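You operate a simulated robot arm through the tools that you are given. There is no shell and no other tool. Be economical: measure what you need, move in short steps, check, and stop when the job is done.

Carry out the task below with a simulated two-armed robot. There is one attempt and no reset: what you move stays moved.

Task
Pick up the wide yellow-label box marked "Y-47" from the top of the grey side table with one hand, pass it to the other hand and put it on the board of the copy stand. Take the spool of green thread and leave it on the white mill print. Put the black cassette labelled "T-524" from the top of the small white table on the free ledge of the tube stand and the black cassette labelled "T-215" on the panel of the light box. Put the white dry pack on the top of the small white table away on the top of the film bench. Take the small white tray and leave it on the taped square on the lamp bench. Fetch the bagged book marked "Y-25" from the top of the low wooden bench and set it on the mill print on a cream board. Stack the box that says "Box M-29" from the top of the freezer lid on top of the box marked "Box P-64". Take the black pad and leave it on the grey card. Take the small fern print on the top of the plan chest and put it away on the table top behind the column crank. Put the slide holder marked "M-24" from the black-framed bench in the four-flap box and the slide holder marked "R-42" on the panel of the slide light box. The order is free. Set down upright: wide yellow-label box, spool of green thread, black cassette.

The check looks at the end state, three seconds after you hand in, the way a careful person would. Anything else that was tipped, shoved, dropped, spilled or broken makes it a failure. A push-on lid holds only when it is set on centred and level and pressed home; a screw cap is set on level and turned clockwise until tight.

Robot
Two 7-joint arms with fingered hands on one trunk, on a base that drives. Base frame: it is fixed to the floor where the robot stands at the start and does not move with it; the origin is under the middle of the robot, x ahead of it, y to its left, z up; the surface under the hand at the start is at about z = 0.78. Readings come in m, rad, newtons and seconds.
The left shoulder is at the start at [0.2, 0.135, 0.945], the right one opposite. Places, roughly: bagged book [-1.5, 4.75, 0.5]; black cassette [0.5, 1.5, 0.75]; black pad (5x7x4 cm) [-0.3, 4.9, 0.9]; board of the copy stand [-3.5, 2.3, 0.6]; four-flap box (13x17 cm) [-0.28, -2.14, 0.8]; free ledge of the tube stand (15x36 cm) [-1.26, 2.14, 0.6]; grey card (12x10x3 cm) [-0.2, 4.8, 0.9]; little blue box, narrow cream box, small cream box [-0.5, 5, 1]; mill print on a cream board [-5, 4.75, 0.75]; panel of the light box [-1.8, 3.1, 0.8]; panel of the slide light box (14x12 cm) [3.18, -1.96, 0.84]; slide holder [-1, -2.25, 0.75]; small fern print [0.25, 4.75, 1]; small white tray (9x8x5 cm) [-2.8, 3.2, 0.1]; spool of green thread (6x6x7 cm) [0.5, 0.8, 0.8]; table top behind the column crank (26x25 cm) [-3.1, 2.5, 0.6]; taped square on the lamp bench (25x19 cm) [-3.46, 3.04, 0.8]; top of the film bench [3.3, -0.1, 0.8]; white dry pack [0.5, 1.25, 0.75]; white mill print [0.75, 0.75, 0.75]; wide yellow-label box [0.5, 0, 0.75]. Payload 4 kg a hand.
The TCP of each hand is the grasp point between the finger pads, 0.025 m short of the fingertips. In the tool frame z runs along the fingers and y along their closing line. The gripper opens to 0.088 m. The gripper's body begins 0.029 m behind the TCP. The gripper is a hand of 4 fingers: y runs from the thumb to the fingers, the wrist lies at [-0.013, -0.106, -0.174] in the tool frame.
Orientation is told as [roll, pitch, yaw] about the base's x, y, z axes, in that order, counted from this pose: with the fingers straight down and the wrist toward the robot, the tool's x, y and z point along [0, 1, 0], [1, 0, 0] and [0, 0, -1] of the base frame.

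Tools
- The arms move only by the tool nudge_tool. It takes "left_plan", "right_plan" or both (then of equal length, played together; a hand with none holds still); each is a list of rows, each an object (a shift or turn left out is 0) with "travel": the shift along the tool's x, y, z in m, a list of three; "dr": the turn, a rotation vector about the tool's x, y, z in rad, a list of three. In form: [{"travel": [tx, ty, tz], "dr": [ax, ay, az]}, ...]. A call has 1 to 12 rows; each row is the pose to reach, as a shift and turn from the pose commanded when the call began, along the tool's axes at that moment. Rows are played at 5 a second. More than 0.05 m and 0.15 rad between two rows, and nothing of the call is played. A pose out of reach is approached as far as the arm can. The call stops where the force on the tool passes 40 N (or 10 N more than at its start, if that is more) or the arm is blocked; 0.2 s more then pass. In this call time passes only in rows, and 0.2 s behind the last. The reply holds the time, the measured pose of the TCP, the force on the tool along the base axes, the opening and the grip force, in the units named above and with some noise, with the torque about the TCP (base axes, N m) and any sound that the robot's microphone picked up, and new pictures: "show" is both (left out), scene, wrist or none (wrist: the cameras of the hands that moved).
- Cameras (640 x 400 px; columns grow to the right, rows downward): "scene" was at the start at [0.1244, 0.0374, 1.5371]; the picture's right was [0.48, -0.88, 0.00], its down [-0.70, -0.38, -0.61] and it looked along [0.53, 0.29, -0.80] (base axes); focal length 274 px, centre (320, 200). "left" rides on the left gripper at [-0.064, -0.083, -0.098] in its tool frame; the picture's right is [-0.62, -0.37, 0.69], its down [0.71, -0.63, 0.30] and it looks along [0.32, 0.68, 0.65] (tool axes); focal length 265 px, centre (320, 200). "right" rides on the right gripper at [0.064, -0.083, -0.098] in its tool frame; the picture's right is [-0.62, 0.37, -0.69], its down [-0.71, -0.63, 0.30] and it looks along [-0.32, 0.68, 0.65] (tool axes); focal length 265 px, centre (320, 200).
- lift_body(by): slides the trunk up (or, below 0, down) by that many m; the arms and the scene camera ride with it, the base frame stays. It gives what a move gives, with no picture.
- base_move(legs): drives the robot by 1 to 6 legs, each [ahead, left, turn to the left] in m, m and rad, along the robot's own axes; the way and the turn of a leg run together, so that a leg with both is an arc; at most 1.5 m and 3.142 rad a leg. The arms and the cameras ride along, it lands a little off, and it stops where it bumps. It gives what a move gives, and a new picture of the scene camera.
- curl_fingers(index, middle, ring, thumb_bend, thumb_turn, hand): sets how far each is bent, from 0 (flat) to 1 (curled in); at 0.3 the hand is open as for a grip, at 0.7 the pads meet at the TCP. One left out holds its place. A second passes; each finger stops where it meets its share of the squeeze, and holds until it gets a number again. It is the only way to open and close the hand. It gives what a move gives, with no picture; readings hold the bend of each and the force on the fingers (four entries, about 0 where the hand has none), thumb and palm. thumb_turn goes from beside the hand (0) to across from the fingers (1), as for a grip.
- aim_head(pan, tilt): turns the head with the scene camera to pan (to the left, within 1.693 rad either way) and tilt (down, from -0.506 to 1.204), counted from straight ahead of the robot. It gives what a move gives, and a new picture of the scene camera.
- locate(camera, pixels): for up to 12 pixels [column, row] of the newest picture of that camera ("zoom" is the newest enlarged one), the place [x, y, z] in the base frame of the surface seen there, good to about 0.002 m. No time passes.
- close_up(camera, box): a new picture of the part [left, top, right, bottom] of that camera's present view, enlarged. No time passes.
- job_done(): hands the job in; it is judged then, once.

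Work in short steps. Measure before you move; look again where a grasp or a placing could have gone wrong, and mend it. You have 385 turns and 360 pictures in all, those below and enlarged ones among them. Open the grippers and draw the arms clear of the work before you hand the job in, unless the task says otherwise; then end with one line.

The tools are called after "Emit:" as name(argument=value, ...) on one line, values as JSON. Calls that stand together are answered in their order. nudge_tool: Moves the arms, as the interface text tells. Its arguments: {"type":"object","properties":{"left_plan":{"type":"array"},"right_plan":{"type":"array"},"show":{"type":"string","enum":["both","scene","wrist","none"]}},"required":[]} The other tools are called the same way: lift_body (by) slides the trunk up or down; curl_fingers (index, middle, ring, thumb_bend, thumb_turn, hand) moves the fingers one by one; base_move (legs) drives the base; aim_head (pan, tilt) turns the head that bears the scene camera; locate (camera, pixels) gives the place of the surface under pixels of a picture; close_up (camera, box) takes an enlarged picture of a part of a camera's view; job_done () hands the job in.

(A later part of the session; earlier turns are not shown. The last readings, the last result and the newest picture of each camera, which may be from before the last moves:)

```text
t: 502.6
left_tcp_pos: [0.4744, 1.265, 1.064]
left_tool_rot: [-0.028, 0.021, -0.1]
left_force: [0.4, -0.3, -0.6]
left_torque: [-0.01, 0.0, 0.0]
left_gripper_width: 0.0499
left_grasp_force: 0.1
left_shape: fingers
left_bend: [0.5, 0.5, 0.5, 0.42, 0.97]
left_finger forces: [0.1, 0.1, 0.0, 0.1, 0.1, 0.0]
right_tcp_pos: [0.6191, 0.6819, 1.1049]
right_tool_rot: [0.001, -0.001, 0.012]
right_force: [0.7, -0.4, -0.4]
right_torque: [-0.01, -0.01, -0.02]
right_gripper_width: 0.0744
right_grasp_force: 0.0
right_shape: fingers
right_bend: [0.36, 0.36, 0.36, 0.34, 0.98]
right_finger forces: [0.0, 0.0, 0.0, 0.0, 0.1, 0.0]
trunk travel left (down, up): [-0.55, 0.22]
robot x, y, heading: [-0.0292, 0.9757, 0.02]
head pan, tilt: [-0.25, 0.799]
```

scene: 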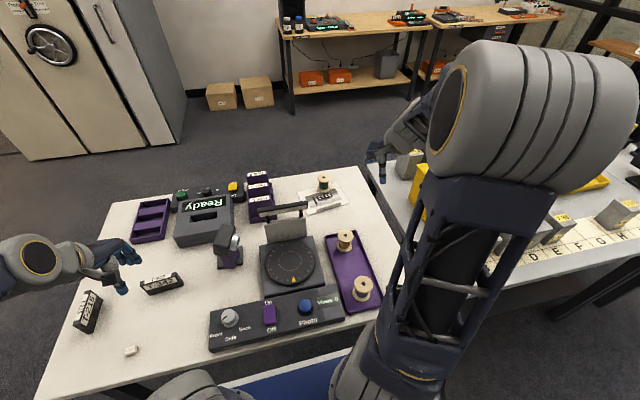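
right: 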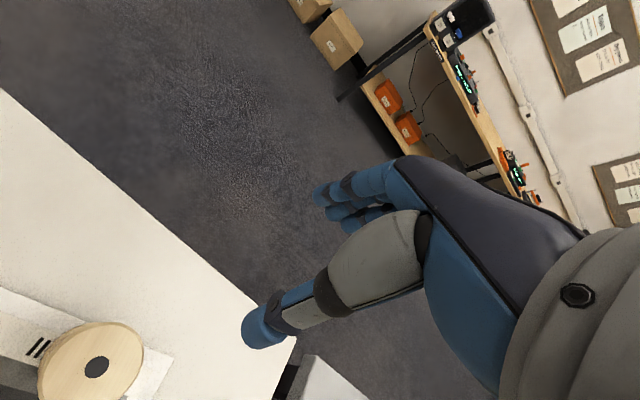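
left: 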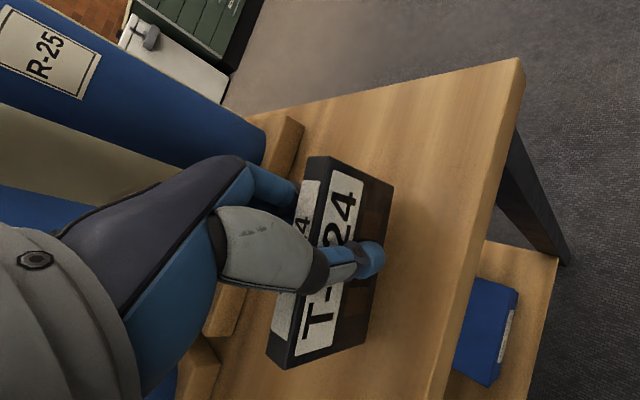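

I move the right hand (default posture) above the spool.

Emit:
nudge_tool(right_plan=[{"travel": [0.011, 0.045, 0]}, {"travel": [0.023, 0.09, 0]}, {"travel": [0.034, 0.134, 0]}, {"travel": [0.045, 0.179, 0]}, {"travel": [0.057, 0.224, 0]}, {"travel": [0.068, 0.266, 0]}, {"travel": [0.068, 0.266, 0.045]}, {"travel": [0.068, 0.266, 0.09]}, {"travel": [0.068, 0.266, 0.13]}], show="wrist")

```text
t: 504.6
left_tcp_pos: [0.474, 1.2671, 1.0632]
left_tool_rot: [-0.029, 0.021, -0.101]
left_force: [0.3, -0.3, 0.6]
left_torque: [0.04, -0.01, 0.02]
left_gripper_width: 0.0501
left_grasp_force: 0.1
left_shape: fingers
left_bend: [0.5, 0.5, 0.5, 0.42, 0.97]
left_finger forces: [0.0, 0.0, 0.0, 0.0, 0.0, 0.1]
right_tcp_pos: [0.8833, 0.7552, 0.9732]
right_tool_rot: [0.001, 0.0, 0.012]
right_force: [-0.5, -0.1, -0.2]
right_torque: [0.04, -0.01, 0.02]
right_gripper_width: 0.0745
right_grasp_force: 0.0
right_shape: fingers
right_bend: [0.36, 0.36, 0.36, 0.34, 0.98]
right_finger forces: [0.1, 0.0, 0.1, 0.1, 0.0, 0.0]
trunk travel left (down, up): [-0.55, 0.22]
robot x, y, heading: [-0.0283, 0.972, 0.018]
head pan, tilt: [-0.25, 0.799]
```

right: 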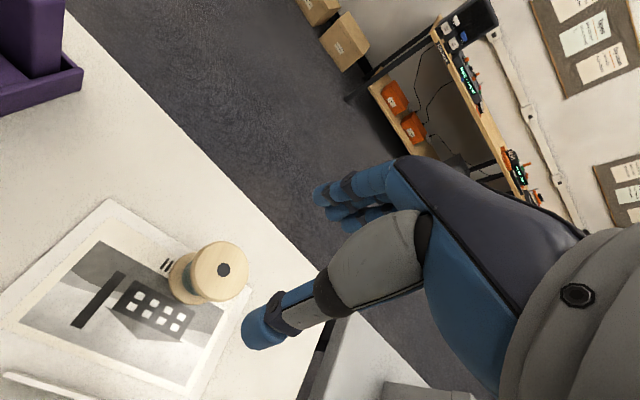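

Aligned. I descend to TCP z≈0.842 and grip the top flange.

Emit:
nudge_tool(right_plan=[{"travel": [-0.002, 0.003, 0.045]}, {"travel": [-0.002, 0.003, 0.09]}, {"travel": [-0.002, 0.003, 0.131]}], show="none")

Emit:
curl_fingers(hand="right", index=0.7, middle=0.7, ring=0.7, thumb_bend=0.7)

Emit:
nudge_tool(right_plan=[{"travel": [0, 0, -0.01]}, {"travel": [0, 0, -0.02]}], show="wrist")

```text
t: 505.4
left_tcp_pos: [0.4746, 1.2671, 1.0631]
left_tool_rot: [-0.027, 0.021, -0.101]
left_force: [0.0, 0.8, 0.7]
left_torque: [0.0, -0.03, 0.01]
left_gripper_width: 0.0504
left_grasp_force: 0.1
left_shape: fingers
left_bend: [0.5, 0.5, 0.5, 0.42, 0.97]
left_finger forces: [0.0, 0.0, 0.1, 0.1, 0.1, 0.1]
right_tcp_pos: [0.8838, 0.7547, 0.8441]
right_tool_rot: [0.004, 0.001, 0.013]
right_force: [0.2, 0.0, -0.3]
right_torque: [0.04, -0.03, -0.02]
right_gripper_width: 0.0744
right_grasp_force: 0.1
right_shape: fingers
right_bend: [0.36, 0.36, 0.36, 0.34, 0.98]
right_finger forces: [0.0, 0.0, 0.0, 0.0, 0.0, 0.0]
trunk travel left (down, up): [-0.55, 0.22]
robot x, y, heading: [-0.0315, 0.9747, 0.015]
head pan, tilt: [-0.25, 0.799]
```

```text
t: 506.4
left_tcp_pos: [0.4739, 1.2669, 1.0628]
left_tool_rot: [-0.028, 0.02, -0.101]
left_force: [0.3, -0.8, -0.2]
left_torque: [-0.01, -0.03, -0.02]
left_gripper_width: 0.0501
left_grasp_force: 0.1
left_shape: fingers
left_bend: [0.5, 0.5, 0.5, 0.42, 0.97]
left_finger forces: [0.0, 0.0, 0.0, 0.1, 0.0, 0.0]
right_tcp_pos: [0.8833, 0.7555, 0.8442]
right_tool_rot: [0.002, -0.001, 0.011]
right_force: [-0.3, 0.6, -0.2]
right_torque: [-0.04, -0.01, 0.02]
right_gripper_width: 0.0382
right_grasp_force: 19.2
right_shape: fingers
right_bend: [0.51, 0.61, 0.69, 0.54, 0.96]
right_finger forces: [11.5, 6.5, 0.7, 0.0, 19.4, 0.0]
trunk travel left (down, up): [-0.55, 0.22]
robot x, y, heading: [-0.0312, 0.9725, 0.024]
head pan, tilt: [-0.25, 0.799]
```

```text
t: 507.0
left_tcp_pos: [0.4732, 1.2668, 1.0633]
left_tool_rot: [-0.027, 0.021, -0.102]
left_force: [0.4, -0.2, -0.2]
left_torque: [-0.03, -0.01, -0.01]
left_gripper_width: 0.05
left_grasp_force: 0.0
left_shape: fingers
left_bend: [0.5, 0.5, 0.5, 0.42, 0.97]
left_finger forces: [0.0, 0.0, 0.1, 0.1, 0.1, 0.0]
right_tcp_pos: [0.8859, 0.752, 0.864]
right_tool_rot: [-0.001, 0.001, 0.011]
right_force: [-0.1, -0.1, -0.1]
right_torque: [0.02, -0.02, 0.0]
right_gripper_width: 0.0386
right_grasp_force: 19.1
right_shape: fingers
right_bend: [0.51, 0.62, 0.69, 0.54, 0.96]
right_finger forces: [11.4, 6.0, 0.9, 0.1, 19.4, 0.1]
trunk travel left (down, up): [-0.55, 0.22]
robot x, y, heading: [-0.0302, 0.9724, 0.012]
head pan, tilt: [-0.25, 0.799]
```

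right: 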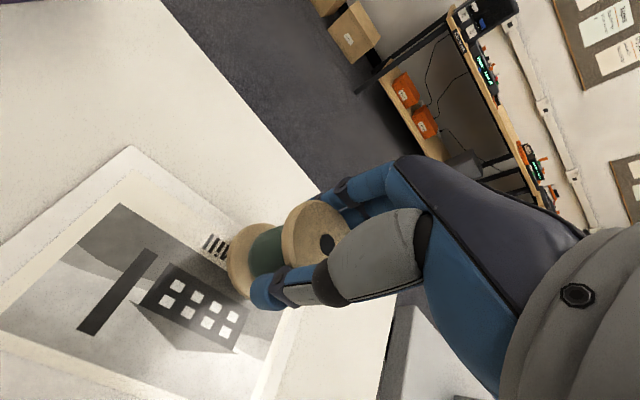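

Held well. I move it 4.5 cm toward the print's middle and set it down.

Emit:
nudge_tool(right_plan=[{"travel": [0.005, -0.025, 0]}, {"travel": [0.01, -0.045, 0]}, {"travel": [0.01, -0.045, 0.012]}, {"travel": [0.01, -0.045, 0.019]}, {"travel": [0.01, -0.045, 0.022]}], show="none")

Emit:
curl_fingers(hand="right", index=0.36, middle=0.36, ring=0.36, thumb_bend=0.34)

Emit:
nudge_tool(right_plan=[{"travel": [0, 0, -0.04]}, {"travel": [0, 0, -0.08]}, {"travel": [0, 0, -0.12]}, {"travel": [0, 0, -0.16]}, {"travel": [0, -0.045, -0.17]}, {"travel": [0, -0.09, -0.18]}, {"travel": [0, -0.135, -0.19]}, {"travel": [0, -0.18, -0.2]}], show="scene")

```text
t: 508.2
left_tcp_pos: [0.4743, 1.2689, 1.0629]
left_tool_rot: [-0.028, 0.019, -0.101]
left_force: [0.7, -0.9, 0.6]
left_torque: [-0.03, 0.01, 0.01]
left_gripper_width: 0.05
left_grasp_force: 0.1
left_shape: fingers
left_bend: [0.5, 0.5, 0.5, 0.42, 0.97]
left_finger forces: [0.0, 0.1, 0.0, 0.0, 0.0, 0.0]
right_tcp_pos: [0.8425, 0.7614, 0.844]
right_tool_rot: [0.001, -0.004, 0.012]
right_force: [-1.2, 1.6, 7.3]
right_torque: [-0.03, -0.05, 0.03]
right_gripper_width: 0.0385
right_grasp_force: 19.3
right_shape: fingers
right_bend: [0.51, 0.62, 0.69, 0.54, 0.95]
right_finger forces: [11.5, 6.1, 0.4, 0.0, 20.3, 0.0]
trunk travel left (down, up): [-0.55, 0.22]
robot x, y, heading: [-0.03, 0.9733, 0.016]
head pan, tilt: [-0.25, 0.799]
```

```text
t: 509.2
left_tcp_pos: [0.4741, 1.2667, 1.0632]
left_tool_rot: [-0.027, 0.021, -0.1]
left_force: [-0.3, -0.4, 0.5]
left_torque: [0.0, 0.0, 0.02]
left_gripper_width: 0.05
left_grasp_force: 0.0
left_shape: fingers
left_bend: [0.5, 0.5, 0.5, 0.42, 0.97]
left_finger forces: [0.0, 0.1, 0.0, 0.1, 0.0, 0.0]
right_tcp_pos: [0.8432, 0.7617, 0.8418]
right_tool_rot: [0.0, -0.002, 0.013]
right_force: [0.0, 0.6, -0.4]
right_torque: [0.02, 0.01, 0.0]
right_gripper_width: 0.0739
right_grasp_force: 0.1
right_shape: fingers
right_bend: [0.36, 0.36, 0.36, 0.34, 0.97]
right_finger forces: [0.1, 0.1, 0.0, 0.0, 0.0, 0.0]
trunk travel left (down, up): [-0.55, 0.22]
robot x, y, heading: [-0.0353, 0.9728, 0.014]
head pan, tilt: [-0.25, 0.799]
```

```text
t: 511.0
left_tcp_pos: [0.4739, 1.2672, 1.0635]
left_tool_rot: [-0.029, 0.021, -0.101]
left_force: [0.5, 0.1, -1.0]
left_torque: [-0.04, 0.0, 0.0]
left_gripper_width: 0.0502
left_grasp_force: 0.1
left_shape: fingers
left_bend: [0.5, 0.5, 0.5, 0.42, 0.97]
left_finger forces: [0.0, 0.1, 0.0, 0.0, 0.1, 0.0]
right_tcp_pos: [0.6613, 0.7589, 1.0426]
right_tool_rot: [0.0, 0.001, 0.01]
right_force: [0.3, -0.1, -0.4]
right_torque: [0.0, 0.01, 0.02]
right_gripper_width: 0.0739
right_grasp_force: 0.0
right_shape: fingers
right_bend: [0.36, 0.36, 0.36, 0.34, 0.97]
right_finger forces: [0.0, 0.1, 0.0, 0.0, 0.0, 0.0]
trunk travel left (down, up): [-0.55, 0.22]
robot x, y, heading: [-0.0334, 0.9738, 0.015]
head pan, tilt: [-0.25, 0.799]
```

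scene: 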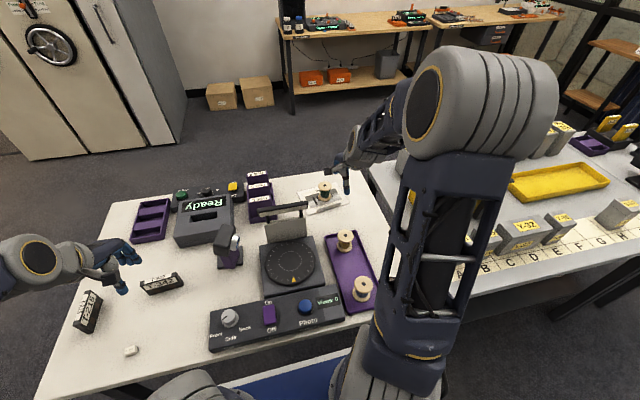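

The spool stands in the middle of the print. Next T-215: I shift the base to (−0.25,1.34).

Emit:
base_move(legs=[[-0.22, 0.37, -0.015]])

Emit:
nudge_tool(left_plan=[{"travel": [-0.01, 0.025, 0], "dr": [0, 0, 0.1225]}, {"travel": [-0.02, 0.049, 0], "dr": [0, 0, 0.245]}, {"travel": [-0.03, 0.074, 0], "dr": [0, 0, 0.3675]}, {"travel": [-0.039, 0.099, 0], "dr": [0, 0, 0.49]}, {"travel": [-0.049, 0.123, 0], "dr": [0, 0, 0.6125]}, {"travel": [-0.059, 0.148, 0], "dr": [0, 0, 0.735]}, {"travel": [-0.069, 0.173, 0], "dr": [0, 0, 0.8575]}, {"travel": [-0.079, 0.197, 0], "dr": [0, 0, 0.98]}, {"travel": [-0.089, 0.222, 0], "dr": [0, 0, 1.1025]}, {"travel": [-0.098, 0.247, 0], "dr": [0, 0, 1.225]}, {"travel": [-0.108, 0.271, 0.01], "dr": [0, 0, 1.3475]}, {"travel": [-0.118, 0.296, 0.02], "dr": [0, 0, 1.47]}], show="wrist")

```text
t: 513.6
left_tcp_pos: [0.2542, 1.6319, 1.0628]
left_tool_rot: [-0.027, 0.021, -0.112]
left_force: [-0.2, 0.0, 0.2]
left_torque: [0.02, 0.02, 0.01]
left_gripper_width: 0.0499
left_grasp_force: 0.1
left_shape: fingers
left_bend: [0.5, 0.5, 0.5, 0.42, 0.97]
left_finger forces: [0.1, 0.0, 0.0, 0.0, 0.1, 0.0]
right_tcp_pos: [0.4374, 1.121, 1.0423]
right_tool_rot: [0.002, 0.0, 0.003]
right_force: [-0.8, -0.2, 0.5]
right_torque: [0.0, 0.0, -0.01]
right_gripper_width: 0.0737
right_grasp_force: 0.0
right_shape: fingers
right_bend: [0.36, 0.36, 0.36, 0.34, 0.97]
right_finger forces: [0.0, 0.0, 0.1, 0.1, 0.1, 0.2]
trunk travel left (down, up): [-0.55, 0.22]
robot x, y, heading: [-0.2537, 1.3487, 0.003]
head pan, tilt: [-0.25, 0.799]
```

scene: 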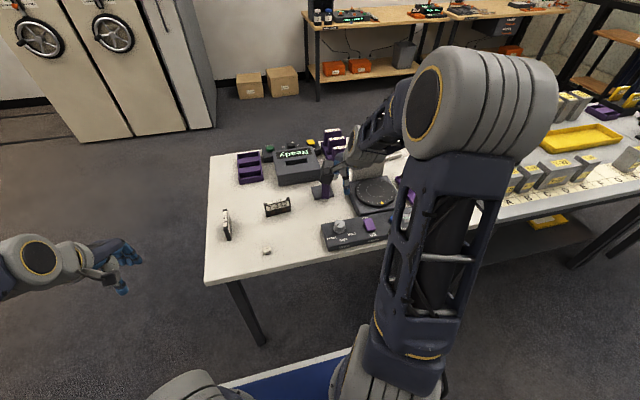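

```text
t: 516.2
left_tcp_pos: [0.536, 1.4821, 1.0399]
left_tool_rot: [-0.023, -0.026, -1.583]
left_force: [-0.4, 0.2, 0.0]
left_torque: [-0.02, 0.03, 0.0]
left_gripper_width: 0.0502
left_grasp_force: 0.0
left_shape: fingers
left_bend: [0.5, 0.5, 0.5, 0.42, 0.97]
left_finger forces: [0.0, 0.0, 0.0, 0.1, 0.1, 0.1]
right_tcp_pos: [0.4378, 1.1229, 1.0436]
right_tool_rot: [0.001, 0.0, 0.003]
right_force: [0.0, 0.1, 0.3]
right_torque: [-0.01, -0.01, 0.01]
right_gripper_width: 0.0738
right_grasp_force: 0.1
right_shape: fingers
right_bend: [0.36, 0.36, 0.36, 0.34, 0.97]
right_finger forces: [0.0, 0.0, 0.0, 0.0, 0.1, 0.0]
trunk travel left (down, up): [-0.55, 0.22]
robot x, y, heading: [-0.2533, 1.3425, 0.003]
head pan, tilt: [-0.25, 0.799]
```

left: 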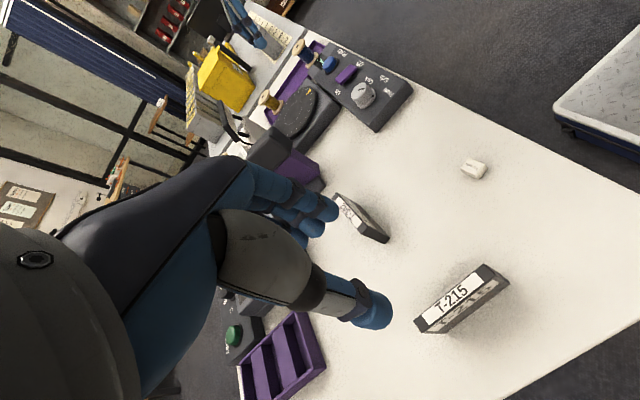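

I measure T-215 and correct the small tilt.

Emit:
locate(camera="left", pixels=[[422, 318], [483, 270], [498, 275], [432, 330], [452, 296], [474, 168]])

Emit:
nudge_tool(left_plan=[{"travel": [0, 0, 0.03], "dr": [0.026, 0.023, 0]}], show="none")

```text
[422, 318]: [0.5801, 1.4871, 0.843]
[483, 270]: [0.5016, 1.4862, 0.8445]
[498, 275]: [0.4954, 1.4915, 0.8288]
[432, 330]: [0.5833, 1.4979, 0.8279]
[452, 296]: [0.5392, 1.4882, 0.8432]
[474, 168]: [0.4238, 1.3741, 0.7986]
```

```text
t: 516.6
left_tcp_pos: [0.535, 1.4796, 1.0094]
left_tool_rot: [0.0, -0.001, -1.58]
left_force: [-0.5, 0.2, -0.1]
left_torque: [-0.06, -0.02, -0.04]
left_gripper_width: 0.0501
left_grasp_force: 0.0
left_shape: fingers
left_bend: [0.5, 0.5, 0.5, 0.42, 0.97]
left_finger forces: [0.0, 0.0, 0.1, 0.0, 0.0, 0.0]
right_tcp_pos: [0.4385, 1.1225, 1.0429]
right_tool_rot: [0.002, -0.001, 0.003]
right_force: [-0.5, -0.4, -0.4]
right_torque: [-0.01, -0.01, 0.0]
right_gripper_width: 0.074
right_grasp_force: 0.1
right_shape: fingers
right_bend: [0.36, 0.36, 0.36, 0.34, 0.97]
right_finger forces: [0.0, 0.0, 0.1, 0.1, 0.0, 0.0]
trunk travel left (down, up): [-0.55, 0.22]
robot x, y, heading: [-0.2552, 1.3443, 0.002]
head pan, tilt: [-0.25, 0.799]
```

T-215 centre ≈ (0.539,1.490). I align, descend and grip.

Emit:
nudge_tool(left_plan=[{"travel": [0.004, -0.0105, 0.045]}, {"travel": [0.004, -0.0105, 0.09]}, {"travel": [0.004, -0.0105, 0.135]}, {"travel": [0.004, -0.0105, 0.183]}], show="none")

Emit:
curl_fingers(hand="left", index=0.75, middle=0.8, ring=0.8, thumb_bend=0.8)

Emit:
nudge_tool(left_plan=[{"travel": [0, 0, -0.03]}, {"travel": [0, 0, -0.07]}, {"travel": [0, 0, -0.11]}], show="wrist")

```text
t: 517.6
left_tcp_pos: [0.5375, 1.4935, 0.8276]
left_tool_rot: [0.0, 0.001, -1.579]
left_force: [0.5, 0.1, -0.4]
left_torque: [-0.05, -0.01, -0.01]
left_gripper_width: 0.0498
left_grasp_force: 0.0
left_shape: fingers
left_bend: [0.5, 0.5, 0.5, 0.42, 0.97]
left_finger forces: [0.0, 0.0, 0.0, 0.0, 0.0, 0.0]
right_tcp_pos: [0.4374, 1.1226, 1.0429]
right_tool_rot: [0.002, 0.0, 0.001]
right_force: [-0.8, -0.4, -0.2]
right_torque: [-0.03, -0.01, -0.01]
right_gripper_width: 0.0739
right_grasp_force: 0.1
right_shape: fingers
right_bend: [0.36, 0.36, 0.36, 0.34, 0.97]
right_finger forces: [0.0, 0.0, 0.1, 0.0, 0.1, 0.0]
trunk travel left (down, up): [-0.55, 0.22]
robot x, y, heading: [-0.2529, 1.3437, 0.007]
head pan, tilt: [-0.25, 0.799]
```

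```text
t: 518.6
left_tcp_pos: [0.5366, 1.4917, 0.8267]
left_tool_rot: [-0.002, -0.001, -1.581]
left_force: [0.5, 0.0, -1.2]
left_torque: [0.02, -0.05, 0.0]
left_gripper_width: 0.0075
left_grasp_force: 17.5
left_shape: fingers
left_bend: [0.74, 0.78, 0.8, 0.66, 0.92]
left_finger forces: [9.7, 7.3, 0.7, 0.0, 17.6, 0.1]
right_tcp_pos: [0.4373, 1.1221, 1.043]
right_tool_rot: [0.001, 0.001, 0.001]
right_force: [0.3, 0.5, 0.0]
right_torque: [-0.04, -0.01, 0.0]
right_gripper_width: 0.0738
right_grasp_force: 0.1
right_shape: fingers
right_bend: [0.36, 0.36, 0.36, 0.34, 0.97]
right_finger forces: [0.0, 0.0, 0.0, 0.0, 0.0, 0.0]
trunk travel left (down, up): [-0.55, 0.22]
robot x, y, heading: [-0.25, 1.3451, 0.003]
head pan, tilt: [-0.25, 0.799]
```

```text
t: 519.4
left_tcp_pos: [0.5377, 1.4913, 0.9381]
left_tool_rot: [-0.002, -0.001, -1.579]
left_force: [0.1, 0.8, -0.7]
left_torque: [-0.02, 0.01, 0.01]
left_gripper_width: 0.0075
left_grasp_force: 16.7
left_shape: fingers
left_bend: [0.74, 0.78, 0.8, 0.67, 0.92]
left_finger forces: [10.1, 6.7, 0.0, 0.1, 16.9, 0.1]
right_tcp_pos: [0.4377, 1.1229, 1.0429]
right_tool_rot: [0.001, 0.0, 0.002]
right_force: [-0.1, 0.1, 0.3]
right_torque: [0.01, 0.0, 0.01]
right_gripper_width: 0.074
right_grasp_force: 0.0
right_shape: fingers
right_bend: [0.36, 0.36, 0.36, 0.34, 0.97]
right_finger forces: [0.1, 0.0, 0.0, 0.0, 0.0, 0.0]
trunk travel left (down, up): [-0.55, 0.22]
robot x, y, heading: [-0.2513, 1.3445, 0.004]
head pan, tilt: [-0.25, 0.799]
```

left: 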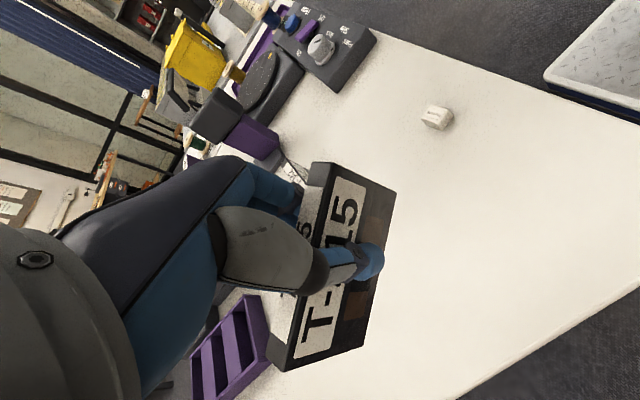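

T-215 is held. I retract both arms and drive around to the light box in the back aisle.

Emit:
nudge_tool(left_plan=[{"travel": [0, 0, -0.045]}, {"travel": [0, 0, -0.09]}, {"travel": [-0.04, -0.015, -0.11]}, {"travel": [-0.08, -0.03, -0.12]}, {"travel": [-0.12, -0.045, -0.12]}, {"travel": [-0.16, -0.06, -0.12]}, {"travel": [-0.2, -0.075, -0.12]}, {"travel": [-0.24, -0.09, -0.12]}, {"travel": [-0.28, -0.1, -0.12]}], right_plan=[{"travel": [0, -0.02, 0]}, {"travel": [0, -0.04, 0]}, {"travel": [0, -0.06, 0]}, {"travel": [0, -0.08, 0]}, {"travel": [-0.01, -0.1, 0]}, {"travel": [-0.02, -0.12, 0]}, {"travel": [-0.03, -0.14, -0.01]}, {"travel": [-0.04, -0.16, -0.02]}, {"travel": [-0.05, -0.17, -0.03]}], show="none")

Emit:
base_move(legs=[[-0.3, 0, 0], [0, 0, 1.568], [1.4, 0, 0], [1.15, 0, 0], [0, 0, 3.14]])

```text
t: 521.4
left_tcp_pos: [0.2586, 1.592, 1.059]
left_tool_rot: [-0.001, 0.0, -1.581]
left_force: [1.2, 0.0, -0.5]
left_torque: [-0.02, 0.03, -0.03]
left_gripper_width: 0.0075
left_grasp_force: 16.9
left_shape: fingers
left_bend: [0.74, 0.78, 0.8, 0.67, 0.92]
left_finger forces: [10.4, 6.7, 0.0, 0.0, 16.8, 0.0]
right_tcp_pos: [0.2686, 1.0822, 1.0662]
right_tool_rot: [0.024, 0.018, 0.024]
right_force: [0.0, -0.3, -0.4]
right_torque: [-0.03, 0.02, -0.02]
right_gripper_width: 0.0738
right_grasp_force: 0.1
right_shape: fingers
right_bend: [0.36, 0.36, 0.36, 0.34, 0.97]
right_finger forces: [0.0, 0.1, 0.0, 0.0, 0.0, 0.0]
right hand out of reach, approached as far as the arm can: row 9
trunk travel left (down, up): [-0.55, 0.22]
robot x, y, heading: [-0.2495, 1.3396, 0.006]
head pan, tilt: [-0.25, 0.799]
```

```text
t: 546.8
left_tcp_pos: [-0.3811, 3.3945, 1.0597]
left_tool_rot: [-0.001, 0.0, -3.036]
left_force: [0.4, 0.5, -0.6]
left_torque: [-0.01, 0.03, 0.01]
left_gripper_width: 0.0074
left_grasp_force: 17.2
left_shape: fingers
left_bend: [0.74, 0.78, 0.8, 0.67, 0.92]
left_finger forces: [10.5, 6.6, 0.0, 0.1, 17.0, 0.0]
right_tcp_pos: [-0.8881, 3.3245, 1.0674]
right_tool_rot: [0.024, 0.018, -1.43]
right_force: [-0.3, 0.0, -0.5]
right_torque: [0.0, 0.01, 0.01]
right_gripper_width: 0.0742
right_grasp_force: 0.0
right_shape: fingers
right_bend: [0.36, 0.36, 0.36, 0.34, 0.97]
right_finger forces: [0.0, 0.0, 0.1, 0.0, 0.0, 0.0]
trunk travel left (down, up): [-0.55, 0.22]
robot x, y, heading: [-0.6886, 3.8733, -1.45]
head pan, tilt: [-0.25, 0.799]
```

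scene: 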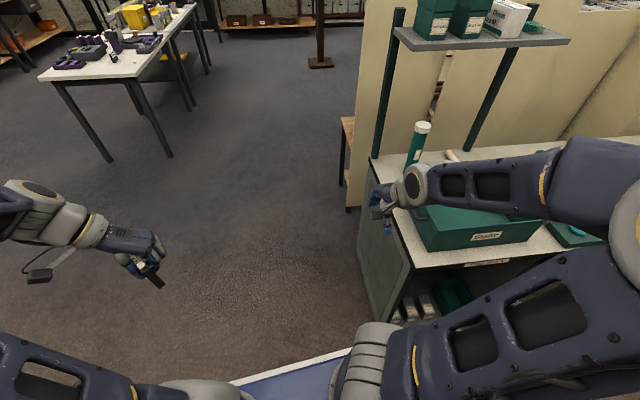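

A shelf rack stands on the bench; I measure its front before sliding past.

Emit:
locate(camera="scene", pixels=[[378, 150], [400, 35], [570, 40], [420, 130], [470, 240], [390, 225], [372, 170], [465, 140]])

Emit:
base_move(legs=[[-0.22, 0, -0.12], [0, -0.7, 0]])

```text
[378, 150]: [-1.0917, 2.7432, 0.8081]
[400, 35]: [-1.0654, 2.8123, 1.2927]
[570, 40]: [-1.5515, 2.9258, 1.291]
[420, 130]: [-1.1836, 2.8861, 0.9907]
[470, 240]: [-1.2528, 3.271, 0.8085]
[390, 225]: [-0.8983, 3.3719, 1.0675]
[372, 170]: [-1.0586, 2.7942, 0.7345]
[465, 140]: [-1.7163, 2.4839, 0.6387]
```

```text
t: 551.9
left_tcp_pos: [-1.1477, 3.5762, 1.0597]
left_tool_rot: [-0.002, 0.0, -3.143]
left_force: [-0.2, 0.8, -0.7]
left_torque: [-0.04, 0.0, -0.06]
left_gripper_width: 0.0073
left_grasp_force: 17.5
left_shape: fingers
left_bend: [0.74, 0.78, 0.8, 0.67, 0.92]
left_finger forces: [10.5, 6.6, 0.0, 0.1, 17.1, 0.0]
right_tcp_pos: [-1.6583, 3.5605, 1.0671]
right_tool_rot: [0.024, 0.018, -1.535]
right_force: [-1.4, -0.6, 0.5]
right_torque: [-0.01, 0.0, 0.01]
right_gripper_width: 0.074
right_grasp_force: 0.0
right_shape: fingers
right_bend: [0.36, 0.36, 0.36, 0.34, 0.97]
right_finger forces: [0.1, 0.0, 0.1, 0.0, 0.0, 0.1]
trunk travel left (down, up): [-0.55, 0.22]
robot x, y, heading: [-1.403, 4.0852, -1.551]
head pan, tilt: [-0.25, 0.799]
```

scene: 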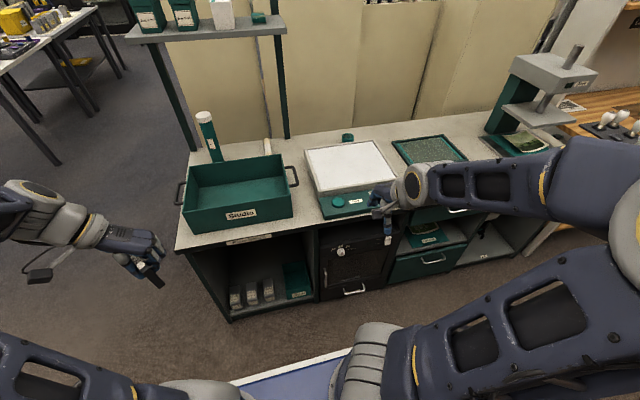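

The light box panel is at (350,167). I measure it.

Emit:
locate(camera="scene", pixels=[[308, 152], [376, 145], [390, 178], [322, 190], [350, 165], [335, 203], [240, 190], [290, 170]])

```text
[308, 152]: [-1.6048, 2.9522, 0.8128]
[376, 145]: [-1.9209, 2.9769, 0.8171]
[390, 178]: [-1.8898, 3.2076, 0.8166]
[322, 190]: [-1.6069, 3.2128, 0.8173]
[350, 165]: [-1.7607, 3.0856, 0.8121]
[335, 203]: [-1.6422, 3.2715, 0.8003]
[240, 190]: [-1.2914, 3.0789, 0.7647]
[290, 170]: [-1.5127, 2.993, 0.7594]
```

Panel centre ≈ (−1.76,3.085), z≈0.815. I move the base so the left hand can reach it.

Emit:
base_move(legs=[[0.17, -0.47, -0.02]])

Emit:
close_up(camera="left", box=[200, 100, 460, 390])

```text
t: 554.9
left_tcp_pos: [-1.6217, 3.3951, 1.0583]
left_tool_rot: [-0.001, 0.0, 3.119]
left_force: [-0.2, -0.5, -0.3]
left_torque: [0.0, 0.03, 0.02]
left_gripper_width: 0.0074
left_grasp_force: 17.3
left_shape: fingers
left_bend: [0.74, 0.78, 0.8, 0.67, 0.92]
left_finger forces: [10.5, 6.5, 0.0, 0.1, 17.1, 0.0]
right_tcp_pos: [-2.1325, 3.3935, 1.0666]
right_tool_rot: [0.025, 0.017, -1.559]
right_force: [0.4, -0.6, 0.3]
right_torque: [0.01, -0.01, -0.01]
right_gripper_width: 0.0744
right_grasp_force: 0.0
right_shape: fingers
right_bend: [0.36, 0.36, 0.36, 0.34, 0.97]
right_finger forces: [0.0, 0.1, 0.1, 0.0, 0.0, 0.1]
trunk travel left (down, up): [-0.55, 0.22]
robot x, y, heading: [-1.8651, 3.908, -1.573]
head pan, tilt: [-0.25, 0.799]
```

scene: 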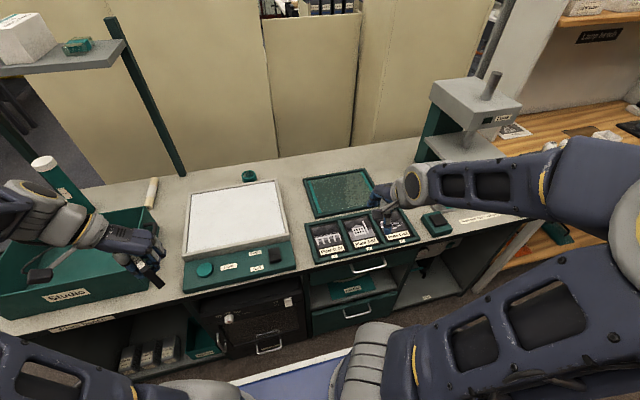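

```text
1.38 times, centred on (330, 245) of left
```

zoom: 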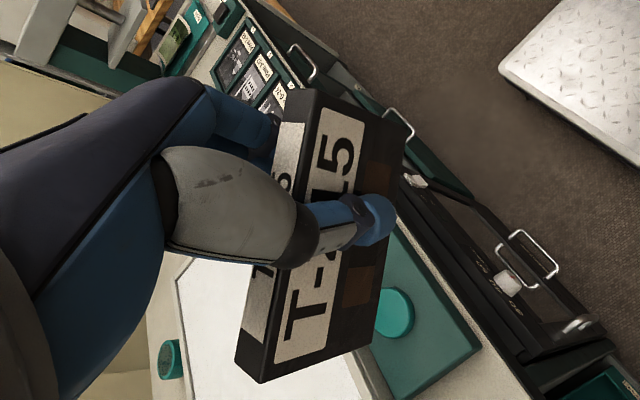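

I measure the cassette's attitude.

Emit:
locate(camera="zoom", pixels=[[322, 108], [268, 365], [400, 135], [365, 335], [300, 230]])

```text
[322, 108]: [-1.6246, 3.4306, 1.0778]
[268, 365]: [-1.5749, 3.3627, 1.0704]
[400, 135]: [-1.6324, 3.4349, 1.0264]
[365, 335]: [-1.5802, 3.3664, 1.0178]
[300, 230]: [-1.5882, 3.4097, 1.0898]
```

I carry it over the panel, turning 0.939 rad so it lies along the panel, and go most of the way down.

Emit:
nudge_tool(left_plan=[{"travel": [0.04, 0.015, 0], "dr": [0, 0, -0.117]}, {"travel": [0.0795, 0.0305, 0], "dr": [0, 0, -0.235]}, {"travel": [0.119, 0.046, 0], "dr": [0, 0, -0.352]}, {"travel": [0.159, 0.061, 0], "dr": [0, 0, -0.47]}, {"travel": [0.199, 0.076, 0], "dr": [0, 0, -0.587]}, {"travel": [0.2385, 0.0915, 0], "dr": [0, 0, -0.704]}, {"travel": [0.278, 0.107, 0], "dr": [0, 0, -0.822]}, {"travel": [0.318, 0.122, 0], "dr": [0, 0, -0.939]}, {"travel": [0.318, 0.122, 0.045], "dr": [0, 0, -0.939]}, {"travel": [0.318, 0.122, 0.09], "dr": [0, 0, -0.939]}, {"travel": [0.318, 0.122, 0.135], "dr": [0, 0, -0.939]}, {"travel": [0.318, 0.122, 0.17], "dr": [0, 0, -0.939]}], show="both")

```text
t: 557.5
left_tcp_pos: [-1.7501, 3.0812, 0.8894]
left_tool_rot: [0.0, -0.001, -2.225]
left_force: [0.8, 0.1, 0.6]
left_torque: [-0.03, -0.01, -0.01]
left_gripper_width: 0.0073
left_grasp_force: 17.3
left_shape: fingers
left_bend: [0.74, 0.78, 0.8, 0.68, 0.92]
left_finger forces: [10.8, 6.4, 0.0, 0.0, 17.1, 0.0]
right_tcp_pos: [-2.1324, 3.3916, 1.0667]
right_tool_rot: [0.025, 0.017, -1.558]
right_force: [0.0, 0.1, 0.1]
right_torque: [0.0, -0.02, 0.0]
right_gripper_width: 0.074
right_grasp_force: 0.0
right_shape: fingers
right_bend: [0.36, 0.36, 0.36, 0.34, 0.97]
right_finger forces: [0.0, 0.0, 0.0, 0.1, 0.0, 0.0]
trunk travel left (down, up): [-0.55, 0.22]
robot x, y, heading: [-1.8672, 3.9095, -1.579]
head pan, tilt: [-0.25, 0.799]
```

scene: 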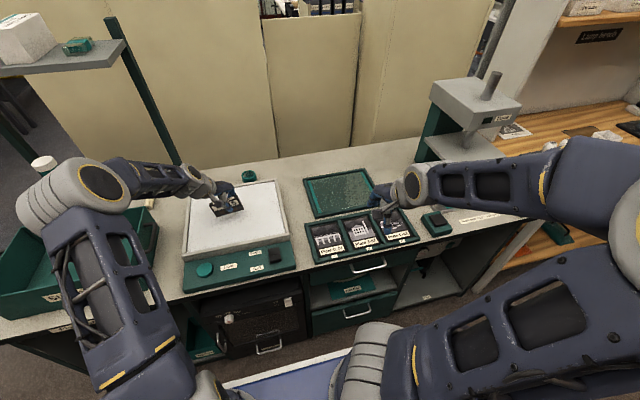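
left: 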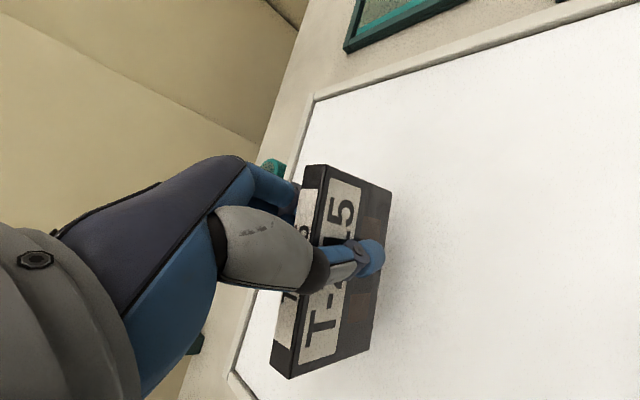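

Over the panel. I lower the rest until contact.

Emit:
nudge_tool(left_plan=[{"travel": [0, 0, 0.015]}, {"travel": [0, 0, 0.026]}, {"travel": [0, 0, 0.03]}], show="none")

Emit:
close_up(camera="scene", box=[170, 160, 310, 290])

```text
t: 558.2
left_tcp_pos: [-1.7504, 3.0804, 0.8594]
left_tool_rot: [0.001, -0.001, -2.225]
left_force: [-0.6, 0.3, 1.5]
left_torque: [0.07, -0.08, 0.01]
left_gripper_width: 0.0071
left_grasp_force: 17.6
left_shape: fingers
left_bend: [0.74, 0.79, 0.8, 0.68, 0.91]
left_finger forces: [10.6, 6.9, 0.0, 0.1, 17.4, 0.0]
right_tcp_pos: [-2.1315, 3.3927, 1.0676]
right_tool_rot: [0.023, 0.018, -1.559]
right_force: [-0.4, 0.4, 0.4]
right_torque: [0.01, 0.01, 0.01]
right_gripper_width: 0.0737
right_grasp_force: 0.0
right_shape: fingers
right_bend: [0.36, 0.36, 0.36, 0.34, 0.97]
right_finger forces: [0.1, 0.1, 0.0, 0.1, 0.1, 0.1]
trunk travel left (down, up): [-0.55, 0.22]
robot x, y, heading: [-1.8651, 3.911, -1.576]
head pan, tilt: [-0.25, 0.799]
```

```text
3.08 times, centred on (240, 225) of scene
```

zoom: 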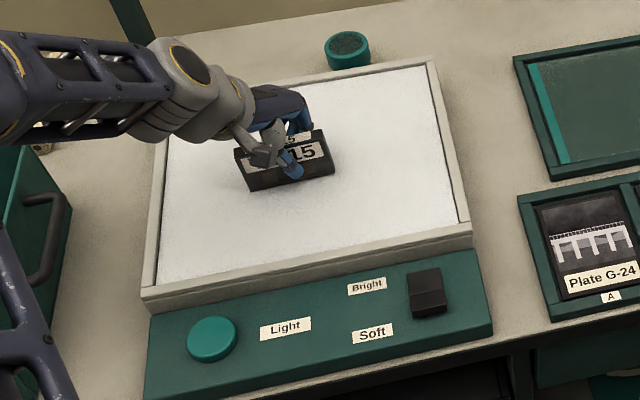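

First contact. I press 6 mm to level, then release and lift.

Emit:
nudge_tool(left_plan=[{"travel": [0, 0, 0.002]}, {"travel": [0, 0, 0.005]}, {"travel": [0, 0, 0.007]}], show="none")

Emit:
curl_fingers(hand="left", index=0.5, middle=0.5, ring=0.5, thumb_bend=0.42)

Emit:
nudge_tool(left_plan=[{"travel": [0, 0, -0.02]}, {"travel": [0, 0, -0.06]}, {"travel": [0, 0, -0.1]}, {"travel": [0, 0, -0.15]}, {"travel": [0, 0, -0.2]}], show="scene")

```text
t: 559.0
left_tcp_pos: [-1.7511, 3.0787, 0.8552]
left_tool_rot: [0.003, -0.003, -2.224]
left_force: [3.0, -1.2, 22.1]
left_torque: [0.35, -0.02, -0.13]
left_gripper_width: 0.0073
left_grasp_force: 20.2
left_shape: fingers
left_bend: [0.74, 0.8, 0.8, 0.68, 0.91]
left_finger forces: [10.1, 10.4, 0.0, 0.0, 19.9, 0.0]
right_tcp_pos: [-2.1319, 3.3913, 1.0678]
right_tool_rot: [0.024, 0.019, -1.558]
right_force: [-0.1, -0.5, 0.0]
right_torque: [0.01, 0.02, 0.04]
right_gripper_width: 0.0738
right_grasp_force: 0.1
right_shape: fingers
right_bend: [0.36, 0.36, 0.36, 0.34, 0.97]
right_finger forces: [0.0, 0.0, 0.0, 0.0, 0.0, 0.0]
trunk travel left (down, up): [-0.55, 0.22]
robot x, y, heading: [-1.8639, 3.9115, -1.578]
head pan, tilt: [-0.25, 0.799]
```

```text
t: 560.0
left_tcp_pos: [-1.7498, 3.0798, 0.8513]
left_tool_rot: [0.001, 0.002, -2.226]
left_force: [0.0, -0.2, -1.0]
left_torque: [-0.02, 0.0, -0.01]
left_gripper_width: 0.0501
left_grasp_force: 0.0
left_shape: fingers
left_bend: [0.5, 0.5, 0.5, 0.42, 0.97]
left_finger forces: [0.1, 0.0, 0.0, 0.0, 0.1, 0.0]
right_tcp_pos: [-2.1318, 3.3929, 1.0676]
right_tool_rot: [0.024, 0.018, -1.559]
right_force: [0.1, 0.2, -0.9]
right_torque: [0.02, 0.01, 0.02]
right_gripper_width: 0.0742
right_grasp_force: 0.0
right_shape: fingers
right_bend: [0.36, 0.36, 0.36, 0.34, 0.97]
right_finger forces: [0.0, 0.1, 0.0, 0.0, 0.0, 0.1]
trunk travel left (down, up): [-0.55, 0.22]
robot x, y, heading: [-1.8636, 3.9102, -1.581]
head pan, tilt: [-0.25, 0.799]
```

```text
t: 561.2
left_tcp_pos: [-1.7527, 3.0804, 1.0527]
left_tool_rot: [0.001, 0.001, -2.227]
left_force: [-0.2, 0.6, 0.6]
left_torque: [0.03, 0.0, -0.01]
left_gripper_width: 0.05
left_grasp_force: 0.1
left_shape: fingers
left_bend: [0.5, 0.5, 0.5, 0.42, 0.97]
left_finger forces: [0.0, 0.1, 0.0, 0.1, 0.1, 0.1]
right_tcp_pos: [-2.1326, 3.3916, 1.0676]
right_tool_rot: [0.024, 0.019, -1.558]
right_force: [0.6, -0.1, 0.0]
right_torque: [0.03, 0.02, 0.01]
right_gripper_width: 0.0738
right_grasp_force: 0.0
right_shape: fingers
right_bend: [0.36, 0.36, 0.36, 0.34, 0.97]
right_finger forces: [0.0, 0.0, 0.0, 0.0, 0.0, 0.0]
trunk travel left (down, up): [-0.55, 0.22]
robot x, y, heading: [-1.865, 3.9075, -1.576]
head pan, tilt: [-0.25, 0.799]
```

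scene: 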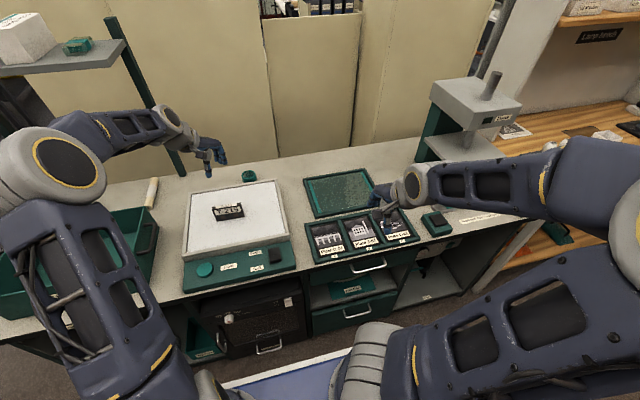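

T-215 stands on the panel. I retract the left arm and drive back toward the white table for the dry pack.

Emit:
nudge_tool(left_plan=[{"travel": [-0.009, -0.039, 0], "dr": [0, 0, -0.072]}, {"travel": [-0.018, -0.078, 0], "dr": [0, 0, -0.144]}, {"travel": [-0.027, -0.118, 0], "dr": [0, 0, -0.217]}, {"travel": [-0.036, -0.157, 0], "dr": [0, 0, -0.289]}, {"travel": [-0.045, -0.196, 0], "dr": [0, 0, -0.361]}, {"travel": [-0.054, -0.235, 0], "dr": [0, 0, -0.433]}, {"travel": [-0.063, -0.275, 0], "dr": [0, 0, -0.506]}, {"travel": [-0.072, -0.314, 0], "dr": [0, 0, -0.578]}, {"travel": [-0.081, -0.35, 0], "dr": [0, 0, -0.65]}], show="none")

Emit:
base_move(legs=[[-0.15, 0, 0], [0, 1.4, 0], [1.4, 0, 0], [1.25, 0, 0], [0, 0, 1.57]])

```text
t: 563.2
left_tcp_pos: [-1.616, 3.3964, 1.0495]
left_tool_rot: [-0.024, 0.021, -1.627]
left_force: [0.5, 0.9, -0.7]
left_torque: [0.01, -0.02, 0.0]
left_gripper_width: 0.0499
left_grasp_force: 0.1
left_shape: fingers
left_bend: [0.5, 0.5, 0.5, 0.42, 0.97]
left_finger forces: [0.0, 0.0, 0.0, 0.0, 0.1, 0.1]
left hand out of reach, approached as far as the arm can: row 9
right_tcp_pos: [-2.1327, 3.3921, 1.0678]
right_tool_rot: [0.024, 0.018, -1.56]
right_force: [0.5, -0.2, -0.5]
right_torque: [0.02, 0.0, 0.0]
right_gripper_width: 0.0739
right_grasp_force: 0.1
right_shape: fingers
right_bend: [0.36, 0.36, 0.36, 0.34, 0.97]
right_finger forces: [0.0, 0.0, 0.0, 0.0, 0.0, 0.1]
trunk travel left (down, up): [-0.55, 0.22]
robot x, y, heading: [-1.8653, 3.9073, -1.573]
head pan, tilt: [-0.25, 0.799]
```

```text
t: 587.5
left_tcp_pos: [0.0203, 1.6255, 1.0499]
left_tool_rot: [-0.024, 0.024, -0.084]
left_force: [0.3, -0.2, 0.2]
left_torque: [0.03, -0.03, -0.01]
left_gripper_width: 0.0501
left_grasp_force: 0.0
left_shape: fingers
left_bend: [0.5, 0.5, 0.5, 0.42, 0.97]
left_finger forces: [0.1, 0.0, 0.0, 0.0, 0.0, 0.0]
right_tcp_pos: [0.0099, 1.1088, 1.0662]
right_tool_rot: [0.023, 0.018, -0.017]
right_force: [0.0, -0.5, -0.3]
right_torque: [0.01, -0.03, -0.01]
right_gripper_width: 0.074
right_grasp_force: 0.2
right_shape: fingers
right_bend: [0.36, 0.36, 0.36, 0.34, 0.97]
right_finger forces: [0.1, 0.0, 0.1, 0.0, 0.1, 0.0]
trunk travel left (down, up): [-0.55, 0.22]
robot x, y, heading: [-0.4945, 1.394, -0.036]
head pan, tilt: [-0.25, 0.799]
```

scene: 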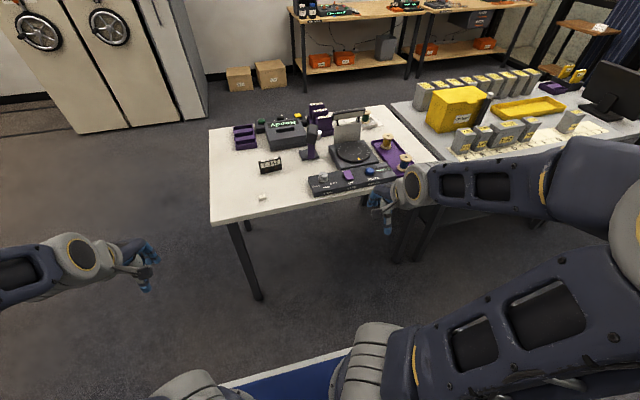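

The dry pack is at (262,197). I measure it and shift the base.

Emit:
locate(camera="scene", pixels=[[263, 195], [259, 197], [267, 196], [263, 199]])

Emit:
base_move(legs=[[0.17, -0.2, 0.035]])

Emit:
close_up(camera="scene", box=[190, 190, 290, 260])

```text
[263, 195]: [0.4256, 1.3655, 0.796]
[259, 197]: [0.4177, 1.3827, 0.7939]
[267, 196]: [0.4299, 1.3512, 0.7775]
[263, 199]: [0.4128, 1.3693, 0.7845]
```

```text
t: 589.4
left_tcp_pos: [0.1769, 1.4367, 1.0491]
left_tool_rot: [-0.024, 0.022, -0.049]
left_force: [0.5, 0.0, -0.4]
left_torque: [-0.01, 0.01, -0.04]
left_gripper_width: 0.0501
left_grasp_force: 0.0
left_shape: fingers
left_bend: [0.5, 0.5, 0.5, 0.42, 0.97]
left_finger forces: [0.0, 0.0, 0.1, 0.0, 0.0, 0.1]
right_tcp_pos: [0.1851, 0.9202, 1.0674]
right_tool_rot: [0.025, 0.017, 0.015]
right_force: [0.7, 0.0, -0.2]
right_torque: [0.04, 0.0, 0.02]
right_gripper_width: 0.0741
right_grasp_force: 0.1
right_shape: fingers
right_bend: [0.36, 0.36, 0.36, 0.34, 0.97]
right_finger forces: [0.0, 0.0, 0.0, 0.0, 0.0, 0.0]
trunk travel left (down, up): [-0.55, 0.22]
robot x, y, heading: [-0.3359, 1.1823, -0.002]
head pan, tilt: [-0.25, 0.799]
```

scene: 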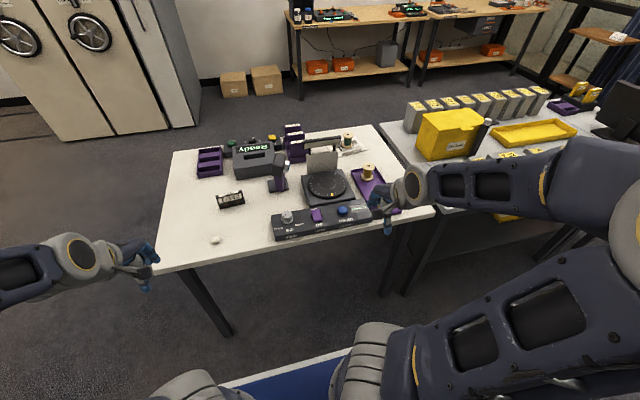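

```text
5.71 times, centred on (240, 225) of scene
```

zoom: 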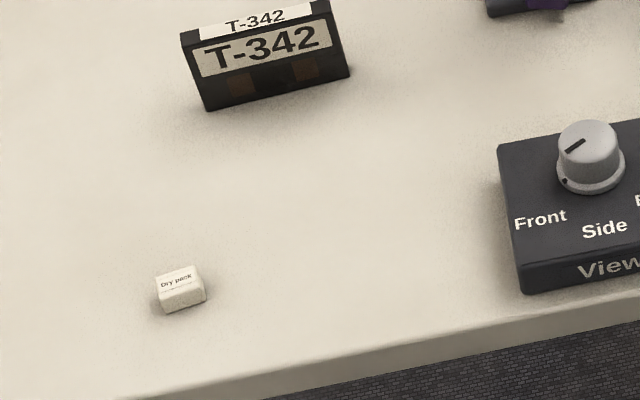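

Emit:
locate(camera="zoom", pixels=[[160, 276], [198, 270], [202, 284], [164, 292], [180, 282], [168, 308], [203, 298]])

```text
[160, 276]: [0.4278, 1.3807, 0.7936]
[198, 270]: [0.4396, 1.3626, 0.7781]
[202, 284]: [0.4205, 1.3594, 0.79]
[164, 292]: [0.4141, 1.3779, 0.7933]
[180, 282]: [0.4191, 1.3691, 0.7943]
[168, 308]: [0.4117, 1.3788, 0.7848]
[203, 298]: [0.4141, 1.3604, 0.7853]
```

The dry pack is ~2.2 cm, centre (0.421,1.369), top 0.794. I bring the left hand above it with tilt corrected.

Emit:
nudge_tool(left_plan=[{"travel": [-0.01, 0.045, 0], "dr": [-0.022, 0.024, -0.049]}, {"travel": [-0.02, 0.09, 0], "dr": [-0.022, 0.024, -0.049]}, {"travel": [-0.03, 0.135, 0], "dr": [-0.022, 0.024, -0.049]}, {"travel": [-0.04, 0.18, 0], "dr": [-0.022, 0.024, -0.049]}, {"travel": [-0.048, 0.225, 0], "dr": [-0.022, 0.024, -0.049]}, {"travel": [-0.052, 0.247, 0.03], "dr": [-0.022, 0.024, -0.049]}, {"travel": [-0.052, 0.247, 0.075], "dr": [-0.022, 0.024, -0.049]}, {"travel": [-0.052, 0.247, 0.12], "dr": [-0.022, 0.024, -0.049]}, {"travel": [-0.052, 0.247, 0.165], "dr": [-0.022, 0.024, -0.049]}], show="wrist")

```text
t: 591.4
left_tcp_pos: [0.4153, 1.367, 0.8819]
left_tool_rot: [0.001, 0.0, -0.001]
left_force: [0.6, -0.1, -0.2]
left_torque: [-0.02, 0.01, 0.01]
left_gripper_width: 0.0498
left_grasp_force: 0.0
left_shape: fingers
left_bend: [0.5, 0.5, 0.5, 0.42, 0.97]
left_finger forces: [0.0, 0.0, 0.0, 0.0, 0.1, 0.1]
right_tcp_pos: [0.1842, 0.9199, 1.068]
right_tool_rot: [0.024, 0.017, 0.015]
right_force: [-0.9, -0.2, -0.5]
right_torque: [-0.02, -0.01, -0.02]
right_gripper_width: 0.0743
right_grasp_force: 0.1
right_shape: fingers
right_bend: [0.36, 0.36, 0.36, 0.34, 0.97]
right_finger forces: [0.1, 0.0, 0.1, 0.1, 0.0, 0.0]
trunk travel left (down, up): [-0.55, 0.22]
robot x, y, heading: [-0.3347, 1.1843, 0.002]
head pan, tilt: [-0.25, 0.799]
```

left: 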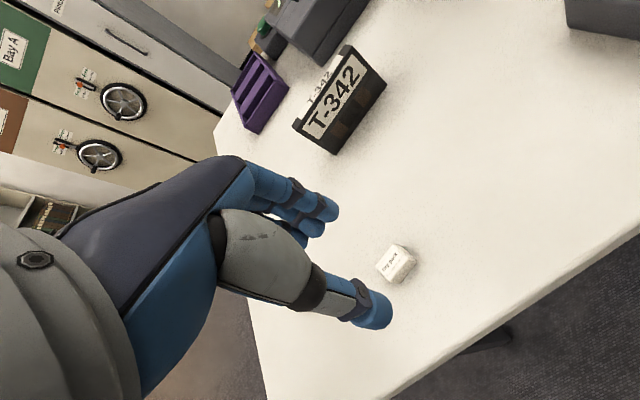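

Emit:
locate(camera="left", pixels=[[380, 260], [398, 247], [412, 260], [392, 276], [394, 262], [325, 210], [330, 200], [375, 310]])

```text
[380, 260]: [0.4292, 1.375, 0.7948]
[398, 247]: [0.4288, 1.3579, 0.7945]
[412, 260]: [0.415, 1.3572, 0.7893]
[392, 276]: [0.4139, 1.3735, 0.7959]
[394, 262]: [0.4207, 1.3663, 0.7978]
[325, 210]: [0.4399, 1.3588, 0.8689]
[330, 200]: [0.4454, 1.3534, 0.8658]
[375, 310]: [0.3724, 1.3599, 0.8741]
```

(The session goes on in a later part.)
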